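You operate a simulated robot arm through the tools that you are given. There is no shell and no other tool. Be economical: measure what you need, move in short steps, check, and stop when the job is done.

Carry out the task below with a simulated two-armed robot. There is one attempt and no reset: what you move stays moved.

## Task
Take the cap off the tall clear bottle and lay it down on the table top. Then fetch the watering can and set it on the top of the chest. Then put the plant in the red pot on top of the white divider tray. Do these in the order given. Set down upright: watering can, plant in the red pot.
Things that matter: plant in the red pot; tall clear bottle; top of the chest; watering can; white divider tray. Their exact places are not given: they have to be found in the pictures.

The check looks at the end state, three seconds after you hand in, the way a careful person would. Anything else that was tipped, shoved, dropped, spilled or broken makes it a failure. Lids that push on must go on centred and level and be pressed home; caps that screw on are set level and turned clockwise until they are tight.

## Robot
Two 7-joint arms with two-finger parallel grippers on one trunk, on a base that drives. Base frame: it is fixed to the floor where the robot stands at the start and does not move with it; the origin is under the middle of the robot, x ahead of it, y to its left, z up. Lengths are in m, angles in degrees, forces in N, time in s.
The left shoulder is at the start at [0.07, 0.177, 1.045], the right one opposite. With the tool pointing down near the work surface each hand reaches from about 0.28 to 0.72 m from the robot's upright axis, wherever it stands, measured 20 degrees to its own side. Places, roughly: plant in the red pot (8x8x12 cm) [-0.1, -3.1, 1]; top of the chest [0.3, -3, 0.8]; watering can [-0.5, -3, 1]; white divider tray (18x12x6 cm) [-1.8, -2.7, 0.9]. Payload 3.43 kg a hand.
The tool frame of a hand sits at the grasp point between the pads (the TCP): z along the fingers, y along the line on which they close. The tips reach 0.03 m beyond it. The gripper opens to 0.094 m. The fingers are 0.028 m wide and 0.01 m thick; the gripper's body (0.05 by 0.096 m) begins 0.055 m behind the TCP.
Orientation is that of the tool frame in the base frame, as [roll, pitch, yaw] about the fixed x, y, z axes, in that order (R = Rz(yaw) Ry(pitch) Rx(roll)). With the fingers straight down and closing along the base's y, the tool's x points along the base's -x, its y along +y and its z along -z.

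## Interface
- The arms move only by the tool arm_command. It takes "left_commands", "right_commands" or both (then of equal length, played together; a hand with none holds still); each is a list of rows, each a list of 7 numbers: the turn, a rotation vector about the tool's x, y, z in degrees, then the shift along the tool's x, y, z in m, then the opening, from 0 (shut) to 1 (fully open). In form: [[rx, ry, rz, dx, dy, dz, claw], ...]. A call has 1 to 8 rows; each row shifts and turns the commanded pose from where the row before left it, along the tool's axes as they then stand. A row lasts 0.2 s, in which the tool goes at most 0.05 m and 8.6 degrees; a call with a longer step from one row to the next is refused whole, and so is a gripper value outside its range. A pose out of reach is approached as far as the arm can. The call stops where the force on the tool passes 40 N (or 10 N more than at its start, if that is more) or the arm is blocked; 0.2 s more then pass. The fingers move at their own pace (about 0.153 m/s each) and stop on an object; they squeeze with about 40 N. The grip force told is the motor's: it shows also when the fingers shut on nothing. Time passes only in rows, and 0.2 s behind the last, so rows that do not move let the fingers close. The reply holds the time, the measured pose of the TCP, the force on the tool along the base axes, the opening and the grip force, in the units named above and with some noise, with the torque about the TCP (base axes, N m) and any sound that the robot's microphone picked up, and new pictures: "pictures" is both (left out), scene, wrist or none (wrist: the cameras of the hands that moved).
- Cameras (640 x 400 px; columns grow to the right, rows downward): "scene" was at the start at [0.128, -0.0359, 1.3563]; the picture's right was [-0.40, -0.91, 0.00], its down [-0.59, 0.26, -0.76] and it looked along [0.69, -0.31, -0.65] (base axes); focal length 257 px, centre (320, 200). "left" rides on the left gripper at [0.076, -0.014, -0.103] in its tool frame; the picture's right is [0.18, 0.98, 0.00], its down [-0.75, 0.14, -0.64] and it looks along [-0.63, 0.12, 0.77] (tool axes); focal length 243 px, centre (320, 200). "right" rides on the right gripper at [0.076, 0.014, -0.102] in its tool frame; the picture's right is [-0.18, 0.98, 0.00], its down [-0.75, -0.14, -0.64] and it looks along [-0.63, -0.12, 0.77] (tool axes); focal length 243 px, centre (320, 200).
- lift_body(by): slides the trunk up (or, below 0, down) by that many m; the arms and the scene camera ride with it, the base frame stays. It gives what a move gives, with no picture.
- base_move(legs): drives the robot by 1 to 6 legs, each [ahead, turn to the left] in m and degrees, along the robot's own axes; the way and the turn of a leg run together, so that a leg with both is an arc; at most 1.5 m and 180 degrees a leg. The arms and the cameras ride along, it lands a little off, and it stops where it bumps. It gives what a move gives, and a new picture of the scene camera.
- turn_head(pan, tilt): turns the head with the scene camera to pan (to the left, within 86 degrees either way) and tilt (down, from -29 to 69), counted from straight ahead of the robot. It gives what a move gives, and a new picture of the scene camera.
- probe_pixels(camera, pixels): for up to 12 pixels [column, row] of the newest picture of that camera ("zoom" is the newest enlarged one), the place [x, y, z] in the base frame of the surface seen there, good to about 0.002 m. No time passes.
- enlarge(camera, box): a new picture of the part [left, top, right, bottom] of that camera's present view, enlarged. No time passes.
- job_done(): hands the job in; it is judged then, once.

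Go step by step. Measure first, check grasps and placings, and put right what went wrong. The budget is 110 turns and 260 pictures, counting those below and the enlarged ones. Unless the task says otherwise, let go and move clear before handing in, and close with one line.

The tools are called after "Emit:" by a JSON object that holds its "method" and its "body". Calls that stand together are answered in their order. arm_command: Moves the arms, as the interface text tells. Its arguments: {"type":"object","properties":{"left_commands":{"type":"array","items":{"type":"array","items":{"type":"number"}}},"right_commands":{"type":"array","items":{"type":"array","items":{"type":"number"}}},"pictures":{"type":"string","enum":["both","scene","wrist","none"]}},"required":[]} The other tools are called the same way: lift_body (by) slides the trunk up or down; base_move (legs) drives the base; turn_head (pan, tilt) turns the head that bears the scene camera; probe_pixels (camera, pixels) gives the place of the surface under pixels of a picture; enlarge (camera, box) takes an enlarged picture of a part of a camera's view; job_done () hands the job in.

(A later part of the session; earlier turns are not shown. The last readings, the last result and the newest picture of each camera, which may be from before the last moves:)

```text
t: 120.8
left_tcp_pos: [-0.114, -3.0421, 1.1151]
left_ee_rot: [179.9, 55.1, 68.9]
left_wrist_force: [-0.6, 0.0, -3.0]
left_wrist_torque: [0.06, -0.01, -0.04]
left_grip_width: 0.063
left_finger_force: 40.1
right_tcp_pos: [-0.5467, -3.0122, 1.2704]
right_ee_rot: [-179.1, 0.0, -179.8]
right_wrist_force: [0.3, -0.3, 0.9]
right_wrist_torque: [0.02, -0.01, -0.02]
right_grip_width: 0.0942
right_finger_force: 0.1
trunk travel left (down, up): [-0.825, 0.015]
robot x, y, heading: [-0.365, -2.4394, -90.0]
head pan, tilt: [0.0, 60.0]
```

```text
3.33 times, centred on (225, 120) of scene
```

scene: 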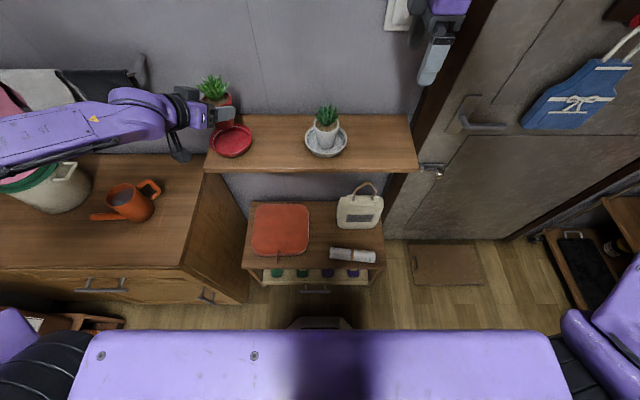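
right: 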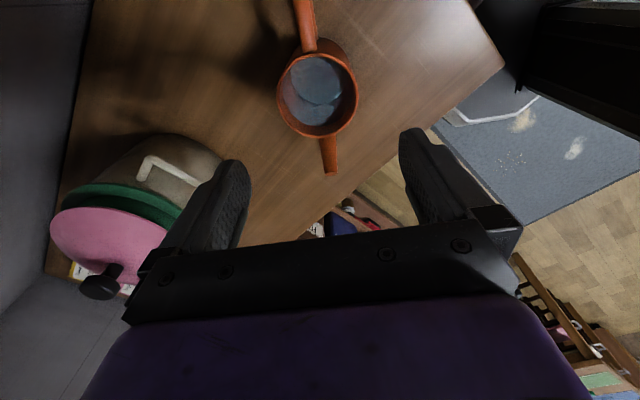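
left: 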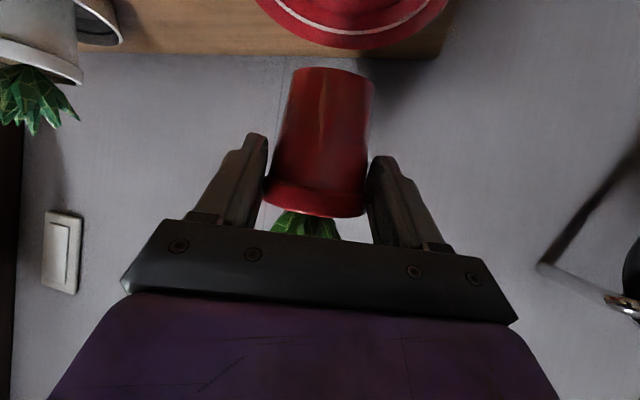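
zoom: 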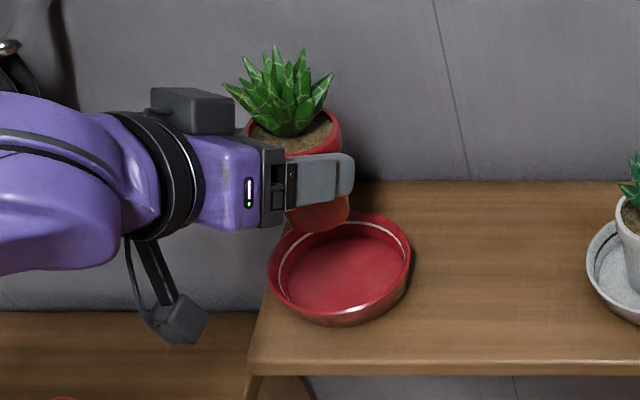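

The pot is free and upright while the saucer stays. I measure the pot's lower edge and the saucer's floor, then raise it further.

Emit:
{"method": "probe_pixels", "body": {"camera": "left", "pixels": [[335, 71], [300, 74], [370, 84], [320, 205], [275, 195], [358, 210]]}}

Emit:
{"method": "probe_pixels", "body": {"camera": "scene", "pixels": [[235, 142], [230, 140]]}}

Emit:
{"method": "arm_command", "body": {"left_commands": [[0, 0, 0, -0.0287, 0, -0.02, 0], [0, 0, 0, -0.0287, 0, -0.02, 0], [0, 0, 0, -0.0287, 0, -0.02, 0], [0, 0, 0, -0.0287, 0, -0.02, 0]], "pictures": "none"}}

```text
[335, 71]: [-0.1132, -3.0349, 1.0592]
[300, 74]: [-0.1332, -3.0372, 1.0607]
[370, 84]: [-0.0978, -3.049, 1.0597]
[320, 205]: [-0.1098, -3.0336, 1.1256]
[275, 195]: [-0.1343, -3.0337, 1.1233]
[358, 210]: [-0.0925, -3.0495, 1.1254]
```

```text
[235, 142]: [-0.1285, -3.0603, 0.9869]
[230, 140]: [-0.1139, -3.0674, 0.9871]
```

```text
t: 121.8
left_tcp_pos: [-0.1158, -3.0409, 1.2563]
left_ee_rot: [179.7, 55.0, 68.7]
left_wrist_force: [-1.1, 0.8, -2.4]
left_wrist_torque: [0.07, -0.03, 0.03]
left_grip_width: 0.0629
left_finger_force: 40.4
right_tcp_pos: [-0.5474, -3.0122, 1.2698]
right_ee_rot: [-179.1, 0.0, -180.0]
right_wrist_force: [-0.3, -0.3, 0.8]
right_wrist_torque: [0.01, -0.03, -0.01]
right_grip_width: 0.0941
right_finger_force: 0.0
trunk travel left (down, up): [-0.825, 0.015]
robot x, y, heading: [-0.366, -2.4405, -90.1]
head pan, tilt: [0.0, 60.0]
```

Emit:
{"method": "base_move", "body": {"legs": [[-0.45, 0], [0, -50]]}}

Emit:
{"method": "turn_head", "body": {"pan": 0, "tilt": 35}}

```text
t: 126.8
left_tcp_pos: [-0.6648, -2.5701, 1.2559]
left_ee_rot: [180.0, 55.1, 19.0]
left_wrist_force: [0.5, -0.1, -2.3]
left_wrist_torque: [0.04, -0.03, 0.02]
left_grip_width: 0.063
left_finger_force: 39.9
right_tcp_pos: [-0.921, -2.2209, 1.2698]
right_ee_rot: [-179.2, 0.0, 130.2]
right_wrist_force: [-0.4, -0.5, 0.8]
right_wrist_torque: [0.0, -0.04, -0.04]
right_grip_width: 0.0941
right_finger_force: 0.0
trunk travel left (down, up): [-0.825, 0.015]
robot x, y, heading: [-0.3683, -1.9882, -139.9]
head pan, tilt: [0.0, 60.0]
```

scene: 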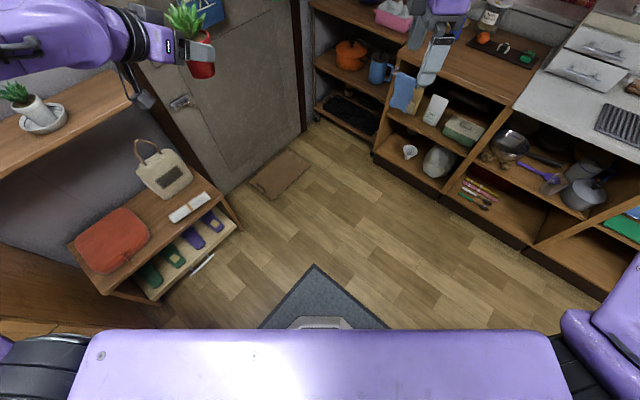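

```text
t: 127.7
left_tcp_pos: [-0.665, -2.5689, 1.2556]
left_ee_rot: [179.7, 55.0, 18.9]
left_wrist_force: [0.1, -0.6, -2.3]
left_wrist_torque: [0.02, -0.03, 0.0]
left_grip_width: 0.063
left_finger_force: 40.0
right_tcp_pos: [-0.9204, -2.2195, 1.2701]
right_ee_rot: [-179.1, 0.0, 130.3]
right_wrist_force: [-0.2, 0.1, -0.7]
right_wrist_torque: [-0.01, -0.04, 0.04]
right_grip_width: 0.0942
right_finger_force: 0.0
trunk travel left (down, up): [-0.825, 0.015]
robot x, y, heading: [-0.3701, -1.9926, -140.0]
head pan, tilt: [0.0, 35.0]
```

scene: 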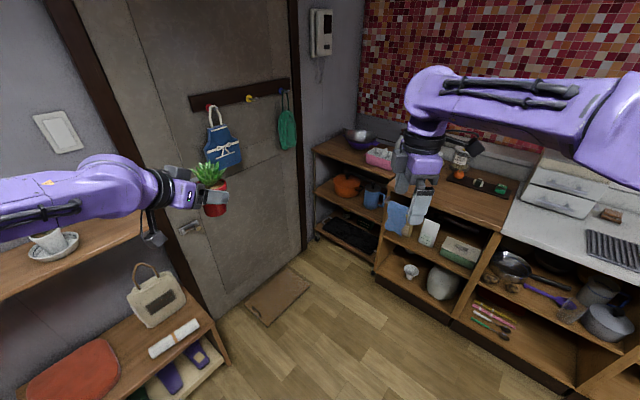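

Emit:
{"method": "enlarge", "body": {"camera": "scene", "box": [310, 110, 530, 240]}}

Emit:
{"method": "probe_pixels", "body": {"camera": "scene", "pixels": [[358, 134], [380, 158], [340, 155], [455, 190], [395, 190], [460, 160], [345, 165], [500, 215], [330, 165], [560, 200]]}}

```text
2.91 times, centred on (420, 175) of scene
```

zoom: 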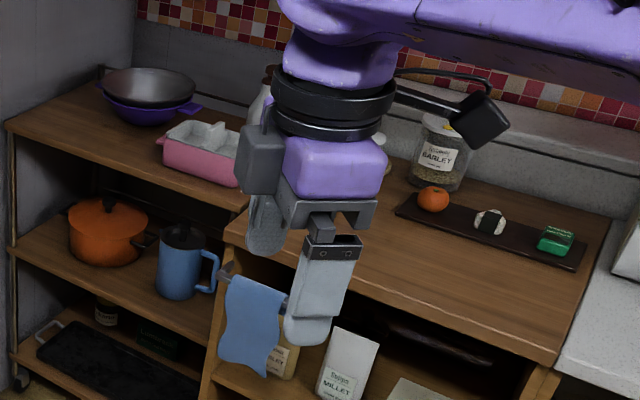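

```text
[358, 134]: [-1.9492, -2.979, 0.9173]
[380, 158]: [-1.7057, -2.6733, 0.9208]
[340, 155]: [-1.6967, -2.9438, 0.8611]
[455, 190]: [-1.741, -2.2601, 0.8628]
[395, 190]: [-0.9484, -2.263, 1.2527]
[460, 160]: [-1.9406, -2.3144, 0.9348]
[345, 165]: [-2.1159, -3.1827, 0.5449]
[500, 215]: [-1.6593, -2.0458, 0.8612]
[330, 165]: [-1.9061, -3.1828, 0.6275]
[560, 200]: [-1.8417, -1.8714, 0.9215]
```

The pink box at (380,158) lies where the tray should be. I tuck the right hand aside and probe the counter's front.

Emit:
{"method": "arm_command", "body": {"right_commands": [[0, 0, 0, 0.03, 0.04, 0, 1], [0, 0, 0, 0.03, 0.04, 0, 1], [0, 0, 0, 0.03, 0.04, 0, 1], [0, 0, 0, 0.03, 0.04, 0, 1], [0, 0, 0, 0.03, 0.04, 0, 1]], "pictures": "scene"}}

Emit:
{"method": "enlarge", "body": {"camera": "scene", "box": [320, 110, 440, 190]}}

Emit:
{"method": "probe_pixels", "body": {"camera": "scene", "pixels": [[390, 285], [455, 320], [390, 208], [330, 240], [400, 235], [480, 225], [380, 190], [316, 155]]}}

```text
t: 128.9
left_tcp_pos: [-0.6654, -2.5674, 1.2566]
left_ee_rot: [179.6, 54.9, 18.9]
left_wrist_force: [0.0, 0.0, -2.6]
left_wrist_torque: [0.01, -0.09, 0.01]
left_grip_width: 0.0629
left_finger_force: 40.3
right_tcp_pos: [-0.8639, -1.9747, 1.2672]
right_ee_rot: [-178.9, -0.1, 130.4]
right_wrist_force: [-0.8, 0.6, -0.6]
right_wrist_torque: [-0.01, -0.02, 0.01]
right_grip_width: 0.0941
right_finger_force: 0.0
trunk travel left (down, up): [-0.825, 0.015]
robot x, y, heading: [-0.367, -1.9909, -139.8]
head pan, tilt: [0.0, 35.0]
```

scene: 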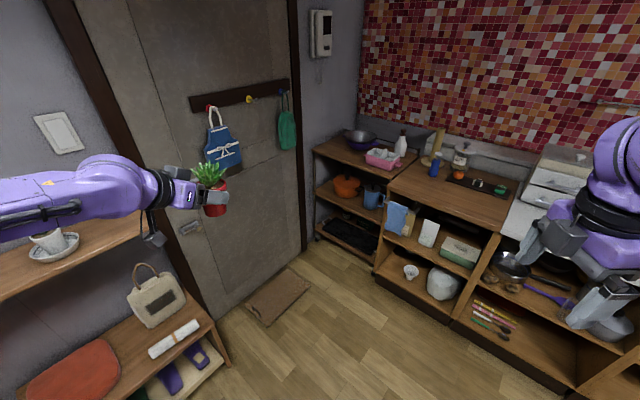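

```text
5.00 times, centred on (380, 150) of scene
```

zoom: 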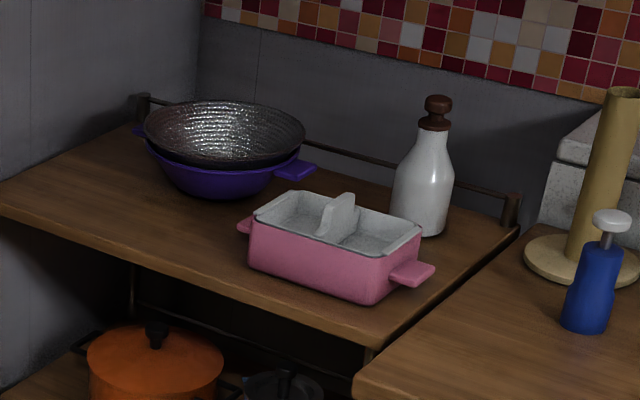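

```text
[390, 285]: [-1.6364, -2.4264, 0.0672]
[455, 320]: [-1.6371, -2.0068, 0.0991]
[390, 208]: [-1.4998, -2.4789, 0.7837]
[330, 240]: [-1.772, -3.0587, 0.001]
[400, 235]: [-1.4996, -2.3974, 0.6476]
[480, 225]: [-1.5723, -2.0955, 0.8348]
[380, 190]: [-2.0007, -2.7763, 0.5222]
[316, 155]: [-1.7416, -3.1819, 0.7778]
```

The tray in the pink holder has white compartments with an upright divider. I drive nearer for a view from above.

Emit:
{"method": "base_move", "body": {"legs": [[0, -16.5], [0.88, 0], [0, -8.5]]}}

Emit:
{"method": "turn_head", "body": {"pan": 12, "tilt": 50}}

```text
t: 135.1
left_tcp_pos: [-1.6769, -2.7546, 1.2563]
left_ee_rot: [180.0, 55.0, -4.9]
left_wrist_force: [-0.2, -1.0, -3.5]
left_wrist_torque: [-0.02, -0.01, -0.01]
left_grip_width: 0.0633
left_finger_force: 39.7
right_tcp_pos: [-1.6161, -2.1313, 1.2673]
right_ee_rot: [-179.1, 0.0, 106.1]
right_wrist_force: [-0.4, 0.3, 0.8]
right_wrist_torque: [0.0, -0.02, 0.01]
right_grip_width: 0.0938
right_finger_force: 0.0
trunk travel left (down, up): [-0.825, 0.015]
robot x, y, heading: [-1.1698, -2.3445, -163.9]
head pan, tilt: [0.0, 35.0]
```

scene: 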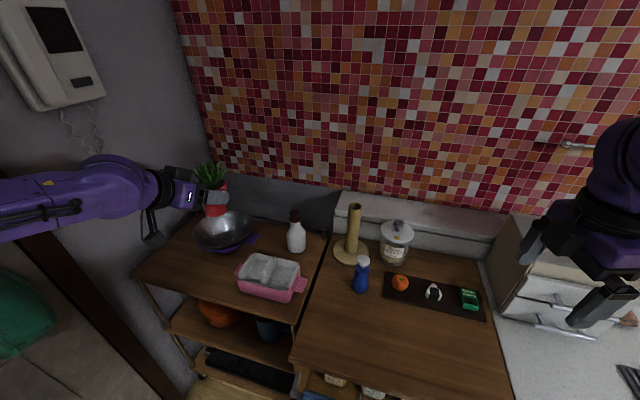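

```text
t: 135.9
left_tcp_pos: [-1.6778, -2.7515, 1.2547]
left_ee_rot: [179.8, 54.9, -5.2]
left_wrist_force: [-0.1, -0.2, -2.8]
left_wrist_torque: [0.0, -0.02, 0.03]
left_grip_width: 0.0634
left_finger_force: 40.2
right_tcp_pos: [-1.617, -2.1289, 1.2665]
right_ee_rot: [-179.0, 0.0, 106.0]
right_wrist_force: [-0.4, 0.0, -0.6]
right_wrist_torque: [-0.03, 0.0, -0.02]
right_grip_width: 0.0941
right_finger_force: 0.2
trunk travel left (down, up): [-0.825, 0.015]
robot x, y, heading: [-1.168, -2.3455, -164.0]
head pan, tilt: [12.0, 50.0]
```

scene: 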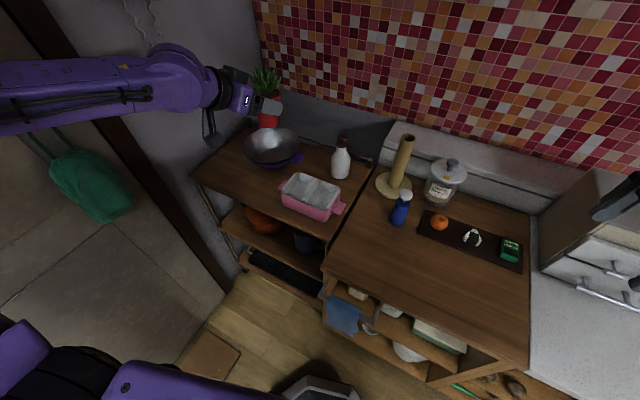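

Emit:
{"method": "enlarge", "body": {"camera": "scene", "box": [260, 150, 370, 230]}}

```text
5.00 times, centred on (315, 190) of scene
```

zoom: 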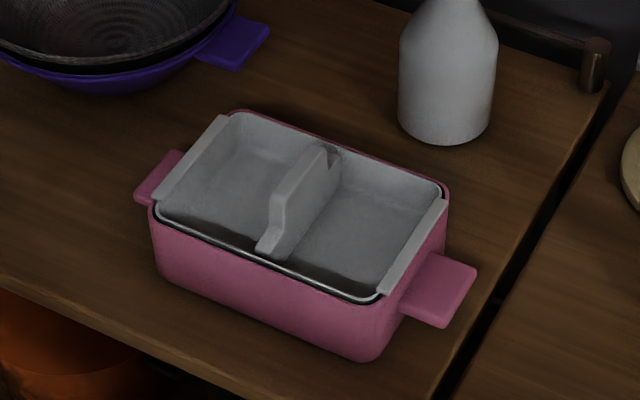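

The white tray is nested in the pink dish with two compartments; the pot (about 4.5 cm base) should fit in one. I measure it.

Emit:
{"method": "probe_pixels", "body": {"camera": "zoom", "pixels": [[215, 190], [360, 225], [345, 245], [235, 112], [440, 185], [375, 298], [158, 205], [318, 150], [270, 245], [320, 165], [230, 220], [390, 200]]}}

Emit:
{"method": "probe_pixels", "body": {"camera": "zoom", "pixels": [[195, 165], [250, 150], [220, 165], [250, 210], [340, 210], [400, 215], [330, 250], [380, 180], [185, 195], [410, 240], [330, 230], [370, 260]]}}

```text
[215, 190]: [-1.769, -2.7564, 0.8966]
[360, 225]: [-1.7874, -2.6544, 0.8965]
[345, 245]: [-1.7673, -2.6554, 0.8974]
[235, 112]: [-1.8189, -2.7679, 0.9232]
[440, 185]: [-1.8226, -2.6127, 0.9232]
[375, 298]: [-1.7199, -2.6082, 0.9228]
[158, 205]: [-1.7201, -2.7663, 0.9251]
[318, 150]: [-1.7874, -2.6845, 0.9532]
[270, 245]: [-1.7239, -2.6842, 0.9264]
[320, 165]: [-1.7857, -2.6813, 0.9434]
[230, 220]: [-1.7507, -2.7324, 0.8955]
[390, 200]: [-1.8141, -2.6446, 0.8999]
```

```text
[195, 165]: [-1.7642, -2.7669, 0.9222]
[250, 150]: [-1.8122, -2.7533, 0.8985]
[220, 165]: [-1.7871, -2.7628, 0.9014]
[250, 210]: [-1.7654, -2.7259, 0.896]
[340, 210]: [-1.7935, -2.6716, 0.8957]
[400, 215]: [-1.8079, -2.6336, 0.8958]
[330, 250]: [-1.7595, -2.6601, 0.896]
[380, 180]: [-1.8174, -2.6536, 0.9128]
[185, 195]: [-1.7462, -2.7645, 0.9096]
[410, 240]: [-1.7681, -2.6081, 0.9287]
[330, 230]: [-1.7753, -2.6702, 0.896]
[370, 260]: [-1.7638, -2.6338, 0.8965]
```

The compartments are ~6.5 x 8.5 cm with floor z≈0.896; the divider (y≈-2.687, top 0.953) runs along x, so the fingers must close along x, not y. I turn the left hand about the vertical so it points towards -y, in free air.

Emit:
{"method": "arm_command", "body": {"left_commands": [[-6.55, 0, -4.59, 0, 0, 0, 0], [-6.55, 0, -4.59, 0, 0, 0, 0], [-6.55, 0, -4.59, 0, 0, 0, 0], [-6.55, 0, -4.59, 0, 0, 0, 0], [-6.55, 0, -4.59, 0, 0, 0, 0]], "pictures": "scene"}}

Emit:
{"method": "probe_pixels", "body": {"camera": "scene", "pixels": [[400, 205], [341, 170], [340, 142], [385, 185], [409, 142], [330, 270], [440, 222], [270, 160], [400, 218]]}}

```text
t: 137.1
left_tcp_pos: [-1.6775, -2.7516, 1.2557]
left_ee_rot: [179.8, 55.1, 34.8]
left_wrist_force: [1.2, -0.6, -2.2]
left_wrist_torque: [0.05, -0.07, -0.01]
left_grip_width: 0.0627
left_finger_force: 39.5
right_tcp_pos: [-1.6171, -2.1278, 1.2658]
right_ee_rot: [-179.2, 0.1, 106.1]
right_wrist_force: [0.9, 0.3, 0.8]
right_wrist_torque: [-0.03, 0.0, -0.03]
right_grip_width: 0.0939
right_finger_force: 0.1
trunk travel left (down, up): [-0.825, 0.015]
robot x, y, heading: [-1.1666, -2.3437, -164.1]
head pan, tilt: [12.0, 50.0]
```

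scene: 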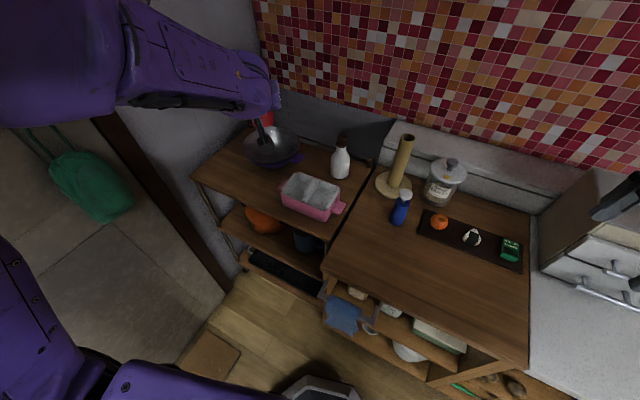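

```text
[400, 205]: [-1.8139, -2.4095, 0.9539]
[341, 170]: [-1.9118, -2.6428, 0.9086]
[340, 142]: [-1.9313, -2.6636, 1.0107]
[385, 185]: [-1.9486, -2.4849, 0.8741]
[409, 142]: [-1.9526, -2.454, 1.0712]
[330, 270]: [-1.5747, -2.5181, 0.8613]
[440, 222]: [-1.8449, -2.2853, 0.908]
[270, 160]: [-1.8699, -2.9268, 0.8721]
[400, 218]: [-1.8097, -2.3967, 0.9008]
```

Emit:
{"method": "arm_command", "body": {"left_commands": [[-6.55, 0, -4.59, 0, 0, 0, 0], [-6.55, 0, -4.59, 0, 0, 0, 0], [-6.55, 0, -4.59, 0, 0, 0, 0], [-6.55, 0, -4.59, 0, 0, 0, 0], [-6.55, 0, -4.59, 0, 0, 0, 0]], "pictures": "both"}}

```text
t: 138.3
left_tcp_pos: [-1.676, -2.7605, 1.264]
left_ee_rot: [-176.5, 53.1, 78.9]
left_wrist_force: [0.1, 0.3, -3.7]
left_wrist_torque: [0.09, 0.01, 0.01]
left_grip_width: 0.0631
left_finger_force: 40.7
right_tcp_pos: [-1.6175, -2.1296, 1.2667]
right_ee_rot: [-179.2, 0.1, 106.1]
right_wrist_force: [-0.9, -0.7, 0.0]
right_wrist_torque: [-0.02, 0.0, -0.05]
right_grip_width: 0.094
right_finger_force: 0.0
trunk travel left (down, up): [-0.825, 0.015]
robot x, y, heading: [-1.1699, -2.3498, -163.9]
head pan, tilt: [12.0, 50.0]
```

scene: 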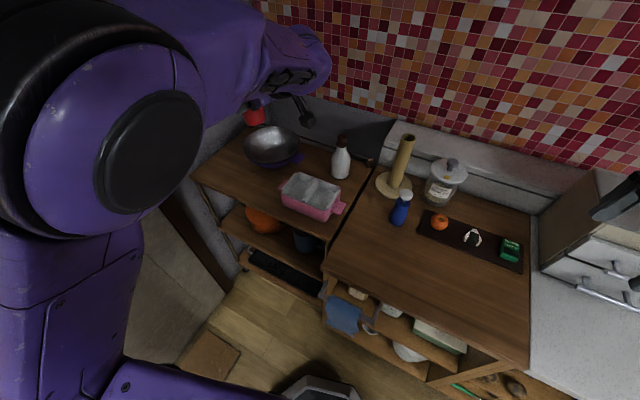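
left: 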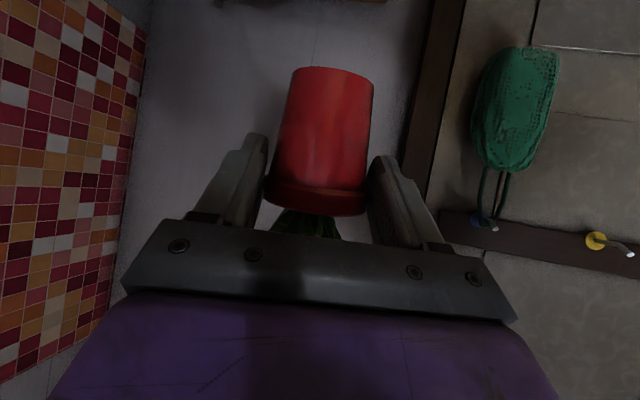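

The wrist nears its limit there, so I turn back about 12°, then lower the trunk so the arm works at a more natural height.

Emit:
{"method": "arm_command", "body": {"left_commands": [[4.9, 0, 3.44, 0, 0, 0, 0], [4.9, 0, 3.44, 0, 0, 0, 0]], "pictures": "none"}}

Emit:
{"method": "lift_body", "body": {"by": -0.12}}

Emit:
{"method": "base_move", "body": {"legs": [[0.08, 0]]}}

```text
t: 138.9
left_tcp_pos: [-1.673, -2.7627, 1.2545]
left_ee_rot: [-178.0, 53.4, 65.7]
left_wrist_force: [-1.2, 0.4, -1.7]
left_wrist_torque: [0.07, 0.0, -0.01]
left_grip_width: 0.0631
left_finger_force: 39.8
right_tcp_pos: [-1.616, -2.1291, 1.2675]
right_ee_rot: [-179.2, 0.1, 106.1]
right_wrist_force: [-0.4, 0.0, -0.2]
right_wrist_torque: [0.01, -0.01, 0.01]
right_grip_width: 0.0937
right_finger_force: 0.2
trunk travel left (down, up): [-0.825, 0.015]
robot x, y, heading: [-1.1715, -2.3494, -163.6]
head pan, tilt: [12.0, 50.0]
```

```text
t: 140.4
left_tcp_pos: [-1.675, -2.7591, 1.1365]
left_ee_rot: [-177.5, 53.6, 65.5]
left_wrist_force: [0.6, 0.3, -3.3]
left_wrist_torque: [0.04, -0.04, 0.0]
left_grip_width: 0.0629
left_finger_force: 40.5
right_tcp_pos: [-1.6164, -2.1311, 1.1476]
right_ee_rot: [-179.0, 0.0, 106.1]
right_wrist_force: [-0.5, -0.4, -0.2]
right_wrist_torque: [0.0, 0.0, 0.03]
right_grip_width: 0.094
right_finger_force: 0.0
trunk travel left (down, up): [-0.705, 0.135]
robot x, y, heading: [-1.1705, -2.3462, -164.0]
head pan, tilt: [12.0, 50.0]
```

```text
t: 141.5
left_tcp_pos: [-1.7502, -2.7813, 1.1371]
left_ee_rot: [-177.6, 53.6, 65.5]
left_wrist_force: [-0.9, 0.6, -2.6]
left_wrist_torque: [0.05, -0.05, 0.0]
left_grip_width: 0.0633
left_finger_force: 40.4
right_tcp_pos: [-1.6897, -2.1504, 1.1472]
right_ee_rot: [-179.0, -0.1, 106.0]
right_wrist_force: [0.2, 0.0, 0.0]
right_wrist_torque: [0.02, 0.01, 0.01]
right_grip_width: 0.0939
right_finger_force: 0.0
trunk travel left (down, up): [-0.705, 0.135]
robot x, y, heading: [-1.2414, -2.3646, -163.9]
head pan, tilt: [12.0, 50.0]
```

scene: 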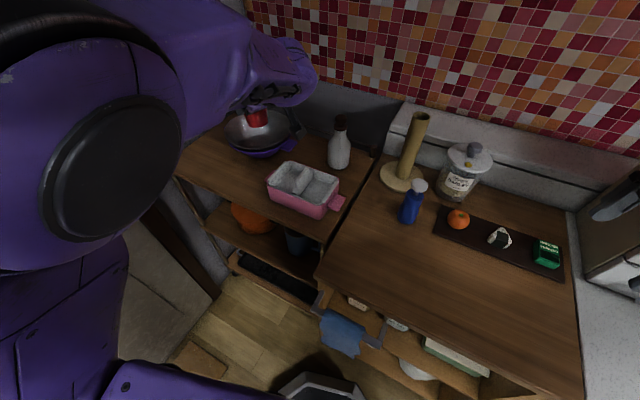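

Emit:
{"method": "arm_command", "body": {"left_commands": [[-2.5, -1.4, 0, 0, 0, 0, 0], [0, 0, 0, 0.0275, -0.0154, -0.0107, 0], [0, 0, 0, 0.0275, -0.0154, -0.0107, 0], [0, 0, 0, 0.0275, -0.0154, -0.0107, 0], [0, 0, 0, 0.0275, -0.0154, -0.0107, 0]], "pictures": "both"}}

```text
t: 142.7
left_tcp_pos: [-1.768, -2.6796, 1.0789]
left_ee_rot: [-176.2, 52.4, 70.7]
left_wrist_force: [-0.6, 0.8, -3.2]
left_wrist_torque: [0.04, 0.0, 0.03]
left_grip_width: 0.0632
left_finger_force: 39.7
right_tcp_pos: [-1.6929, -2.152, 1.1472]
right_ee_rot: [-179.2, 0.0, 105.9]
right_wrist_force: [0.7, -0.8, -0.4]
right_wrist_torque: [0.03, 0.0, 0.01]
right_grip_width: 0.0939
right_finger_force: 0.0
trunk travel left (down, up): [-0.705, 0.135]
robot x, y, heading: [-1.2433, -2.3685, -164.0]
head pan, tilt: [12.0, 50.0]
```

scene: 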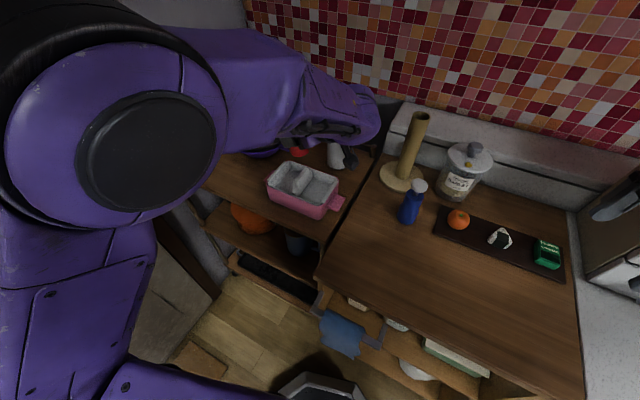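
left: 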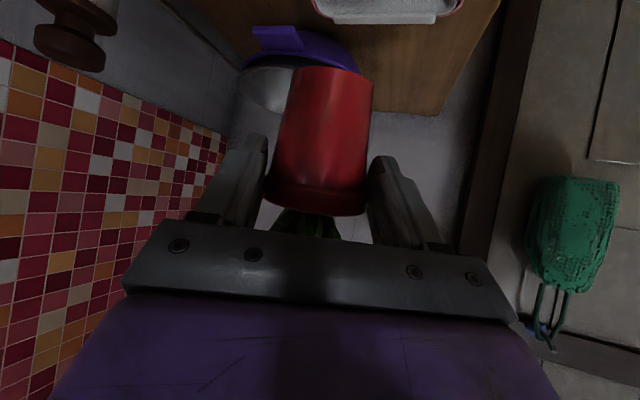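

The orientation drifts a few degrees at this wrist angle. I turn back about 12° and see whether the tilt comes right.

Emit:
{"method": "arm_command", "body": {"left_commands": [[4.9, 0, 3.44, 0, 0, 0, 0], [4.9, 0, 3.44, 0, 0, 0, 0], [0, 0, 0, 0, 0, 0, 0]], "pictures": "wrist"}}

```text
t: 143.5
left_tcp_pos: [-1.7679, -2.6764, 1.0749]
left_ee_rot: [-176.7, 53.2, 57.8]
left_wrist_force: [0.0, 0.2, -3.8]
left_wrist_torque: [0.06, -0.02, 0.01]
left_grip_width: 0.0631
left_finger_force: 40.1
right_tcp_pos: [-1.6919, -2.1518, 1.147]
right_ee_rot: [-179.1, 0.0, 106.0]
right_wrist_force: [-0.2, 0.0, 0.5]
right_wrist_torque: [-0.02, -0.05, -0.01]
right_grip_width: 0.0944
right_finger_force: 0.2
trunk travel left (down, up): [-0.705, 0.135]
robot x, y, heading: [-1.2455, -2.3701, -164.1]
head pan, tilt: [12.0, 50.0]
```

left: 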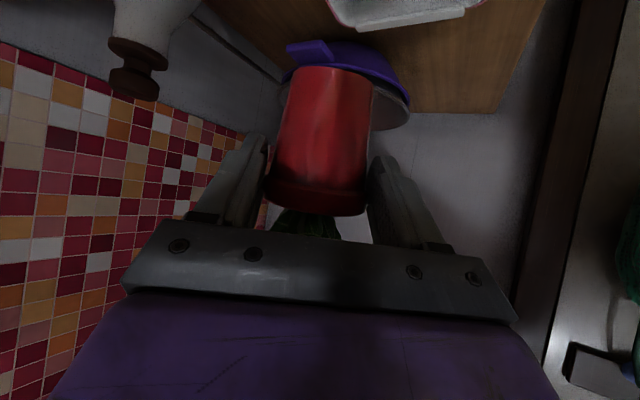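

Emit:
{"method": "arm_command", "body": {"left_commands": [[-3.3, -1.8, 0, 0, 0, 0, 0], [0, 0, 0, 0, 0, 0, 0]], "pictures": "none"}}

```text
t: 144.1
left_tcp_pos: [-1.768, -2.6725, 1.0816]
left_ee_rot: [-178.5, 55.3, 58.6]
left_wrist_force: [0.1, 0.5, -3.4]
left_wrist_torque: [0.07, -0.04, 0.01]
left_grip_width: 0.0631
left_finger_force: 40.3
right_tcp_pos: [-1.6919, -2.1519, 1.1481]
right_ee_rot: [-179.1, 0.0, 106.0]
right_wrist_force: [0.1, 0.2, -0.1]
right_wrist_torque: [0.04, 0.0, -0.06]
right_grip_width: 0.0939
right_finger_force: 0.2
trunk travel left (down, up): [-0.705, 0.135]
robot x, y, heading: [-1.2422, -2.3744, -164.3]
head pan, tilt: [12.0, 50.0]
```

Tilt is now about 1°. I move over the near compartment, just above the tray.

Emit:
{"method": "arm_command", "body": {"left_commands": [[0, 0, 0, 0.0222, -0.0028, -0.0017, 0], [0, 0, 0, 0.0222, -0.0028, -0.0017, 0], [0, 0, 0, 0.0222, -0.0027, -0.0017, 0], [0, 0, 0, 0, 0, 0, 0]], "pictures": "both"}}

Emit:
{"method": "enlarge", "body": {"camera": "scene", "box": [240, 110, 400, 230]}}

```text
t: 145.1
left_tcp_pos: [-1.7541, -2.6368, 1.0359]
left_ee_rot: [-177.1, 55.0, 60.7]
left_wrist_force: [0.5, -0.6, -2.3]
left_wrist_torque: [0.01, -0.04, -0.02]
left_grip_width: 0.0634
left_finger_force: 40.0
right_tcp_pos: [-1.691, -2.1518, 1.1474]
right_ee_rot: [-179.1, 0.0, 106.0]
right_wrist_force: [-0.1, -0.3, -0.5]
right_wrist_torque: [0.0, 0.04, -0.02]
right_grip_width: 0.094
right_finger_force: 0.1
trunk travel left (down, up): [-0.705, 0.135]
robot x, y, heading: [-1.2436, -2.3685, -164.0]
head pan, tilt: [12.0, 50.0]
```

scene: 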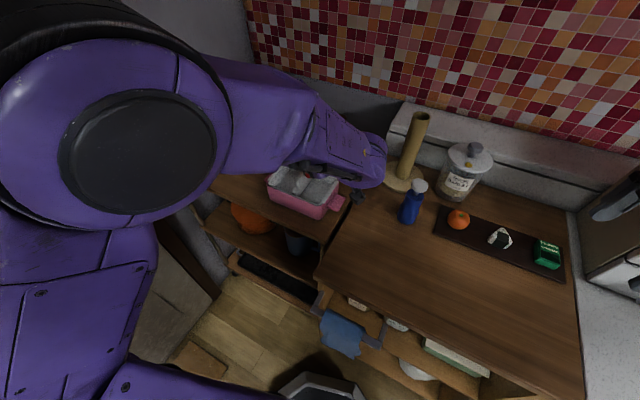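
left: 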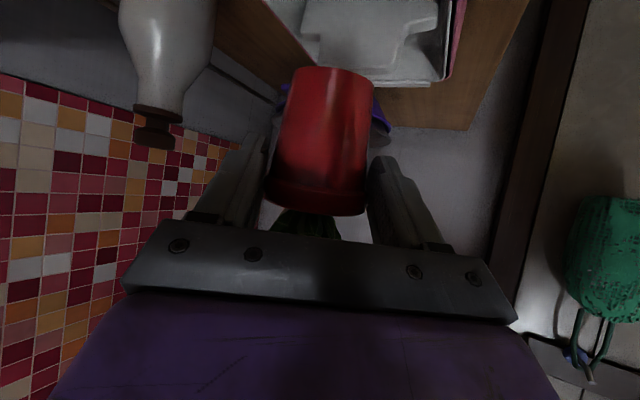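

```text
3.33 times, centred on (320, 170) of scene
```

zoom: 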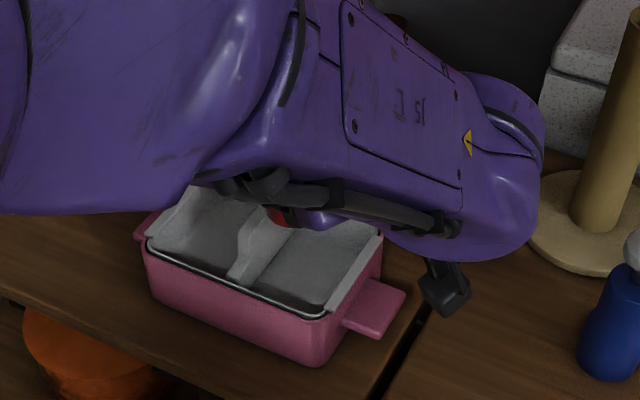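

Emit:
{"method": "probe_pixels", "body": {"camera": "scene", "pixels": [[375, 150], [380, 165], [355, 160], [360, 185], [353, 198], [300, 150], [330, 120], [300, 172], [345, 165]]}}

Emit:
{"method": "probe_pixels", "body": {"camera": "left", "pixels": [[335, 70], [297, 75], [371, 82], [318, 208], [275, 195], [360, 210], [420, 20], [330, 40], [400, 80]]}}

```text
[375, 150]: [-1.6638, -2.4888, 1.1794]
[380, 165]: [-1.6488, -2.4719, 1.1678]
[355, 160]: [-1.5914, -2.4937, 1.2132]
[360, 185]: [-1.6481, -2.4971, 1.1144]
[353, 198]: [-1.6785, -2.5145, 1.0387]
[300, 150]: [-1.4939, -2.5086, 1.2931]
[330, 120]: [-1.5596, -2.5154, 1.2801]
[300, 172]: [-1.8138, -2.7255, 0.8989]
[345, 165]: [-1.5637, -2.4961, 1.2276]
```

```text
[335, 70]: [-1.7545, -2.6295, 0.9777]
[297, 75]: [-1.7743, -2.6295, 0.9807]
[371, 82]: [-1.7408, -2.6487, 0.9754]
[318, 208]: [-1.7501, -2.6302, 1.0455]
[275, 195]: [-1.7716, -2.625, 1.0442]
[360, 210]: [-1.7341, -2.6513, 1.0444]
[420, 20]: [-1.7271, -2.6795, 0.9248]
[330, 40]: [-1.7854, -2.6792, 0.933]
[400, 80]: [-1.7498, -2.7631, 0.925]
```

The pot hangs level, centred near (-1.762,-2.647), and the wrist is clear of everything. I straighten slightly and lower 6 cm into the compartment.

Emit:
{"method": "arm_command", "body": {"left_commands": [[-2.5, 0, 0, 0, 0, 0, 0], [0, 0, 0, 0.017, -0.0007, 0.0105, 0], [0, 0, 0, 0.017, -0.0007, 0.0105, 0], [0, 0, 0, 0.0085, -0.0004, 0.0052, 0], [0, 0, 0, 0, 0, 0, 0]], "pictures": "both"}}

Emit:
{"method": "probe_pixels", "body": {"camera": "left", "pixels": [[335, 70], [297, 75], [371, 82], [318, 208], [275, 195], [360, 210]]}}

Emit:
{"method": "enlarge", "body": {"camera": "left", "box": [220, 0, 460, 150]}}

```text
t: 146.3
left_tcp_pos: [-1.7529, -2.6457, 0.98]
left_ee_rot: [-179.8, 54.0, 61.9]
left_wrist_force: [0.5, 0.4, -2.6]
left_wrist_torque: [0.09, -0.03, -0.06]
left_grip_width: 0.0632
left_finger_force: 39.8
right_tcp_pos: [-1.6924, -2.1508, 1.1479]
right_ee_rot: [-179.1, 0.0, 105.9]
right_wrist_force: [-0.2, 0.4, 0.0]
right_wrist_torque: [0.01, -0.01, 0.03]
right_grip_width: 0.0938
right_finger_force: 0.0
trunk travel left (down, up): [-0.705, 0.135]
robot x, y, heading: [-1.2436, -2.3695, -164.0]
head pan, tilt: [12.0, 50.0]
```

scene: 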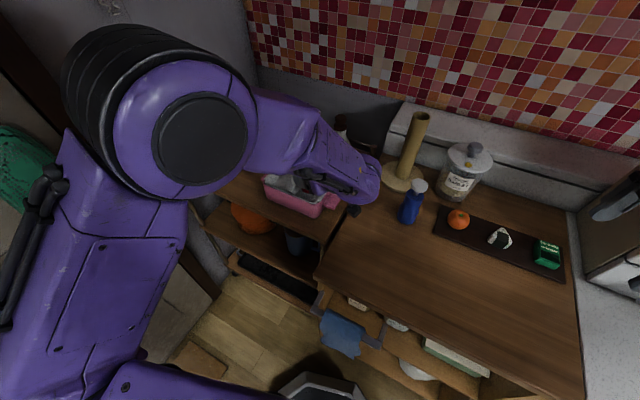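
left: 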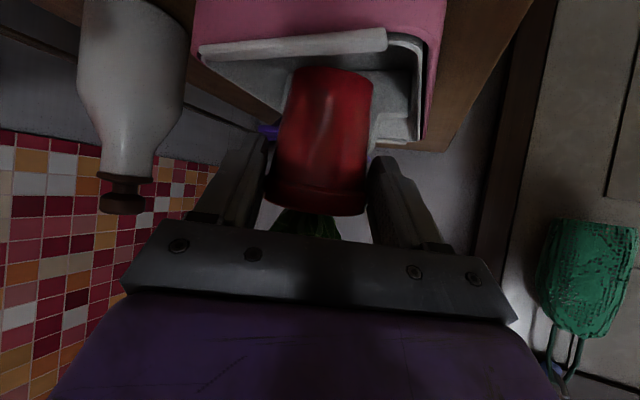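

```text
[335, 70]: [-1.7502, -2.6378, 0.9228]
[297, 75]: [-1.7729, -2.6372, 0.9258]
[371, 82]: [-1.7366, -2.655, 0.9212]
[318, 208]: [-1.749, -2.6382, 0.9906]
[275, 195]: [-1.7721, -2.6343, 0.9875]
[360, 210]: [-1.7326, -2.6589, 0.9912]
```

```text
2.67 times, centred on (340, 75) of left
```

zoom: 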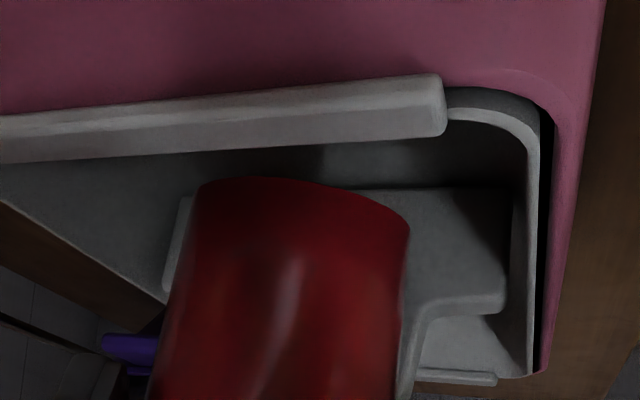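

The hand drifted about 1 cm towards the divider. I shift it back by 1 cm (+y) before lowering further.

Emit:
{"method": "arm_command", "body": {"left_commands": [[0, -1, 0, 0.0046, -0.0065, -0.0063, 0], [0, 0, 0, 0, 0, 0, 0]], "pictures": "wrist"}}

Emit:
{"method": "probe_pixels", "body": {"camera": "left", "pixels": [[335, 70], [297, 75], [371, 82], [318, 208], [300, 45], [330, 60]]}}

Emit:
{"method": "enlarge", "body": {"camera": "left", "box": [220, 0, 460, 150]}}

```text
t: 146.9
left_tcp_pos: [-1.7537, -2.6372, 0.9789]
left_ee_rot: [179.9, 55.1, 61.7]
left_wrist_force: [-0.6, -0.2, -2.9]
left_wrist_torque: [0.07, -0.04, 0.04]
left_grip_width: 0.0631
left_finger_force: 39.8
right_tcp_pos: [-1.6917, -2.1505, 1.1468]
right_ee_rot: [-179.1, 0.0, 106.1]
right_wrist_force: [-0.1, 1.3, 0.9]
right_wrist_torque: [0.05, -0.01, -0.03]
right_grip_width: 0.0939
right_finger_force: 0.1
trunk travel left (down, up): [-0.705, 0.135]
robot x, y, heading: [-1.2407, -2.3682, -164.2]
head pan, tilt: [12.0, 50.0]
```

left: 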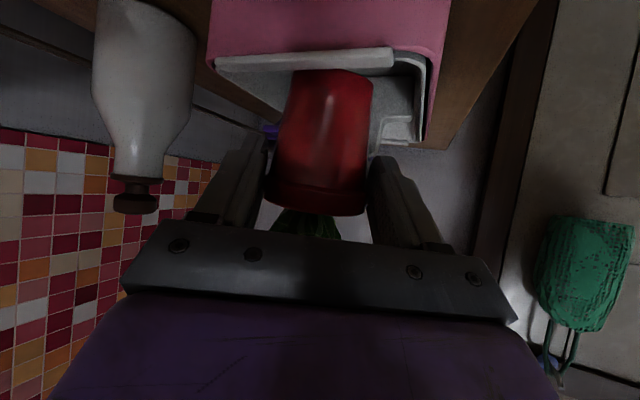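

```text
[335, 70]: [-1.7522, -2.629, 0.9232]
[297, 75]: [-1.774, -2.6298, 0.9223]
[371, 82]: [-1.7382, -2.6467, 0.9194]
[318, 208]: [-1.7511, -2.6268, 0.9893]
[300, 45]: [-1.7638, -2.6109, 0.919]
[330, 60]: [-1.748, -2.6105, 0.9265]
```

```text
2.67 times, centred on (340, 75) of left
```

zoom: 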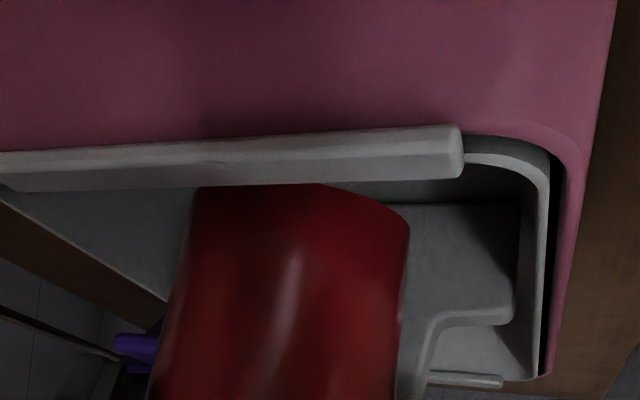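

Well centred in the compartment now. I lower in small steps.

Emit:
{"method": "arm_command", "body": {"left_commands": [[0, 0, 0, 0.0071, -0.0005, 0.0039, 0], [0, 0, 0, 0.0035, -0.0002, 0.002, 0], [0, 0, 0, 0, 0, 0, 0]], "pictures": "none"}}

```text
t: 147.7
left_tcp_pos: [-1.7538, -2.6351, 0.9641]
left_ee_rot: [179.1, 55.1, 60.9]
left_wrist_force: [0.4, 0.5, -1.6]
left_wrist_torque: [0.05, -0.01, 0.0]
left_grip_width: 0.0634
left_finger_force: 40.3
right_tcp_pos: [-1.6907, -2.1525, 1.1467]
right_ee_rot: [-179.1, 0.0, 106.0]
right_wrist_force: [0.5, -0.2, 0.3]
right_wrist_torque: [0.04, -0.02, -0.01]
right_grip_width: 0.0942
right_finger_force: 0.0
trunk travel left (down, up): [-0.705, 0.135]
robot x, y, heading: [-1.2442, -2.3663, -164.3]
head pan, tilt: [12.0, 50.0]
```

Emit:
{"method": "arm_command", "body": {"left_commands": [[0, 0, 0, 0.0018, 0, 0.0012, 0], [0, 0, 0, 0.0016, 0, 0.0011, 0], [0, 0, 0, 0, 0, 0, 0]], "pictures": "wrist"}}

```text
t: 148.5
left_tcp_pos: [-1.7519, -2.6345, 0.9597]
left_ee_rot: [178.8, 55.2, 60.7]
left_wrist_force: [-0.7, 1.1, 0.1]
left_wrist_torque: [0.02, 0.03, -0.01]
left_grip_width: 0.0633
left_finger_force: 40.3
right_tcp_pos: [-1.6924, -2.1511, 1.147]
right_ee_rot: [-179.2, -0.1, 106.0]
right_wrist_force: [0.3, -0.2, -0.3]
right_wrist_torque: [-0.02, 0.03, -0.02]
right_grip_width: 0.0938
right_finger_force: 0.1
trunk travel left (down, up): [-0.705, 0.135]
robot x, y, heading: [-1.244, -2.3654, -164.1]
head pan, tilt: [12.0, 50.0]
```

left: 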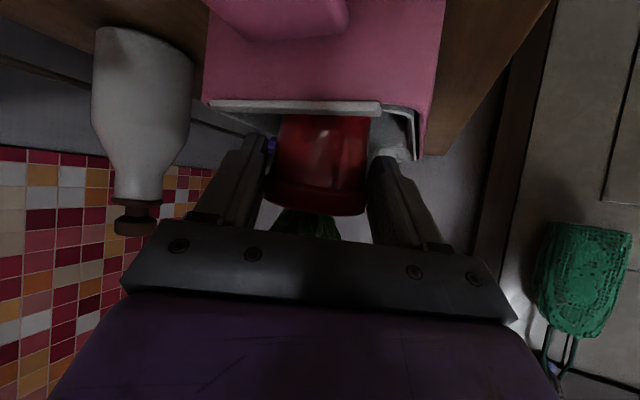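

The weight has come off the hand at the expected height (z 0.960), so the pot stands on the tray floor. I open moderately and back out along the tool axis.

Emit:
{"method": "arm_command", "body": {"left_commands": [[0, 0, 0, 0, 0, 0, 0.82], [0, 0, 0, 0, 0, 0, 0.82], [0, 0, 0, 0, 0, 0, 0.82]], "pictures": "wrist"}}

```text
t: 149.3
left_tcp_pos: [-1.7501, -2.635, 0.9568]
left_ee_rot: [178.4, 55.2, 60.3]
left_wrist_force: [0.3, 1.0, -0.4]
left_wrist_torque: [0.0, 0.04, 0.04]
left_grip_width: 0.0772
left_finger_force: 0.6
right_tcp_pos: [-1.6915, -2.151, 1.1473]
right_ee_rot: [-179.1, 0.0, 106.0]
right_wrist_force: [-0.7, -0.7, -0.1]
right_wrist_torque: [-0.02, 0.01, -0.04]
right_grip_width: 0.0941
right_finger_force: 0.1
trunk travel left (down, up): [-0.705, 0.135]
robot x, y, heading: [-1.2466, -2.3677, -164.0]
head pan, tilt: [12.0, 50.0]
```

left: 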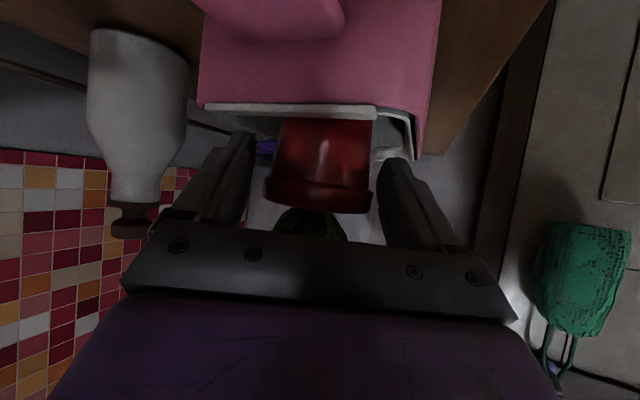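

Emit:
{"method": "arm_command", "body": {"left_commands": [[0, 0, 0, 0, 0.0015, -0.01, 0.85], [0, 0, 0, 0, 0, -0.015, 0.9], [0, 0, 0, 0, 0, -0.015, 0.9]], "pictures": "wrist"}}

```text
t: 150.1
left_tcp_pos: [-1.7312, -2.6104, 0.9671]
left_ee_rot: [177.0, 53.6, 60.1]
left_wrist_force: [0.4, 1.3, -4.3]
left_wrist_torque: [-0.29, 0.16, -0.03]
left_grip_width: 0.0847
left_finger_force: 0.0
right_tcp_pos: [-1.6917, -2.1508, 1.1468]
right_ee_rot: [-179.0, 0.1, 106.1]
right_wrist_force: [-0.1, 0.9, -0.5]
right_wrist_torque: [0.0, 0.02, 0.0]
right_grip_width: 0.0939
right_finger_force: 0.1
trunk travel left (down, up): [-0.705, 0.135]
robot x, y, heading: [-1.2452, -2.3703, -164.1]
head pan, tilt: [12.0, 50.0]
```

left: 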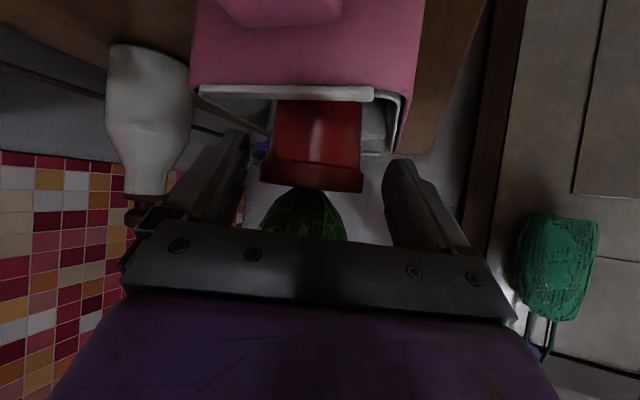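

A small downward force shows on the hand; I pause and read again with a closer look.

Emit:
{"method": "arm_command", "body": {"left_commands": [[0, 0, 0, 0, 0, 0, 0.95], [0, 0, 0, 0, 0, 0, 1]], "pictures": "both"}}

Emit:
{"method": "enlarge", "body": {"camera": "left", "box": [180, 60, 460, 250]}}

Emit:
{"method": "enlarge", "body": {"camera": "scene", "box": [240, 110, 400, 230]}}

```text
t: 150.7
left_tcp_pos: [-1.7353, -2.608, 0.9798]
left_ee_rot: [179.1, 54.5, 61.4]
left_wrist_force: [0.2, -0.3, 0.3]
left_wrist_torque: [0.0, 0.0, 0.02]
left_grip_width: 0.094
left_finger_force: 0.1
right_tcp_pos: [-1.6915, -2.1514, 1.1472]
right_ee_rot: [-179.1, 0.0, 106.0]
right_wrist_force: [0.2, 0.7, -0.2]
right_wrist_torque: [-0.01, 0.0, 0.05]
right_grip_width: 0.0943
right_finger_force: 0.1
trunk travel left (down, up): [-0.705, 0.135]
robot x, y, heading: [-1.2459, -2.3677, -164.3]
head pan, tilt: [12.0, 50.0]
```

scene: 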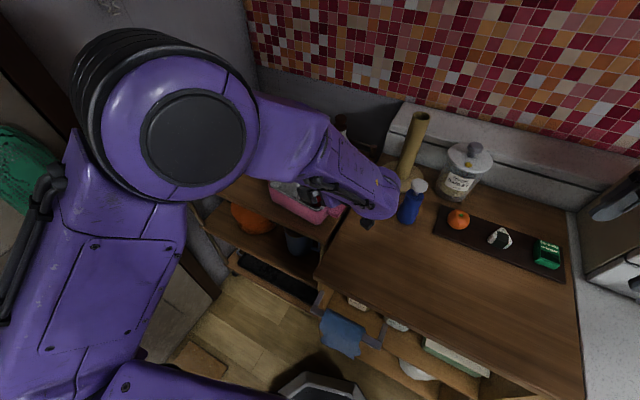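
left: 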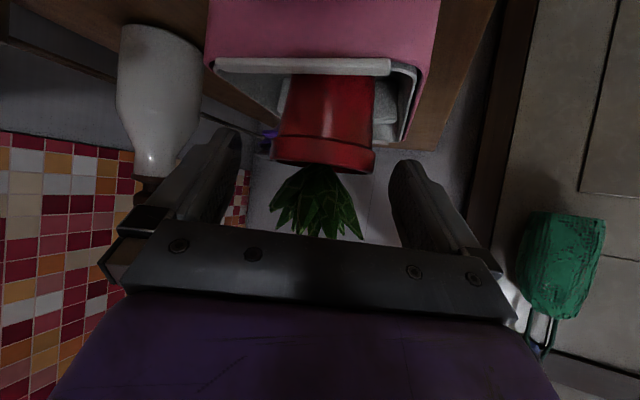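

```text
2.11 times, centred on (320, 155) of left
```

zoom: 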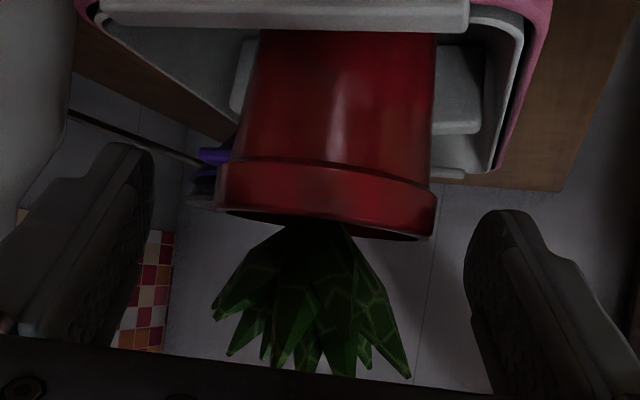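

```text
3.33 times, centred on (320, 170) of scene
```

zoom: 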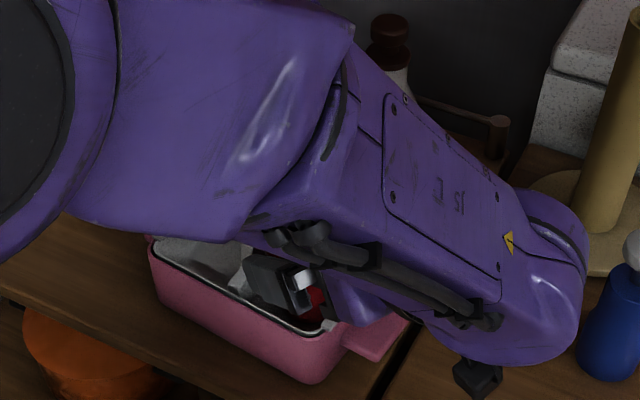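

The hand is free (zero force) with the pot standing upright; I continue backing out and up.

Emit:
{"method": "arm_command", "body": {"left_commands": [[0, 0, 0, -0.005, 0, -0.02, 1], [0, 0, 0, -0.008, 0, -0.025, 1], [0, 0, 0, -0.01, 0, -0.03, 1], [0, 0, 0, -0.015, 0, -0.03, 1], [0, 0, 0, -0.02, 0, -0.03, 1]], "pictures": "both"}}

```text
t: 151.9
left_tcp_pos: [-1.6948, -2.5219, 1.1017]
left_ee_rot: [177.4, 56.0, 57.8]
left_wrist_force: [0.1, -0.3, 0.2]
left_wrist_torque: [0.01, 0.03, -0.01]
left_grip_width: 0.0944
left_finger_force: 0.1
right_tcp_pos: [-1.6903, -2.1508, 1.1474]
right_ee_rot: [-178.9, 0.0, 106.0]
right_wrist_force: [-0.1, -0.2, 0.0]
right_wrist_torque: [-0.01, -0.01, -0.02]
right_grip_width: 0.094
right_finger_force: 0.0
trunk travel left (down, up): [-0.705, 0.135]
robot x, y, heading: [-1.2435, -2.3699, -164.1]
head pan, tilt: [12.0, 50.0]
```

scene: 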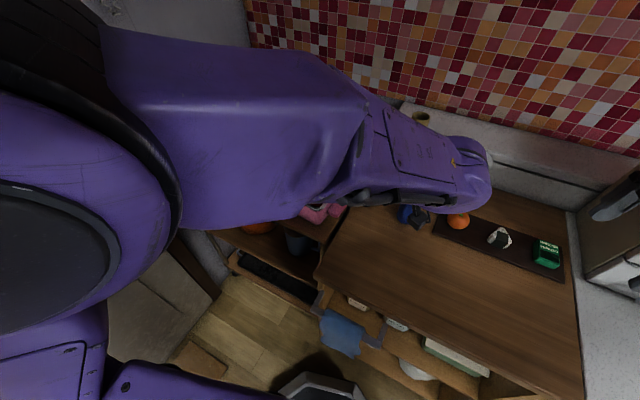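
left: 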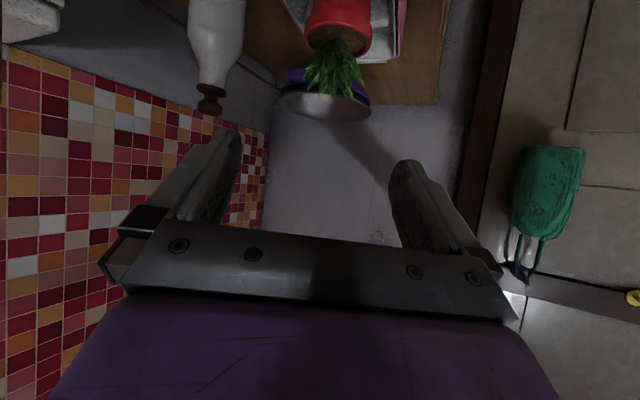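

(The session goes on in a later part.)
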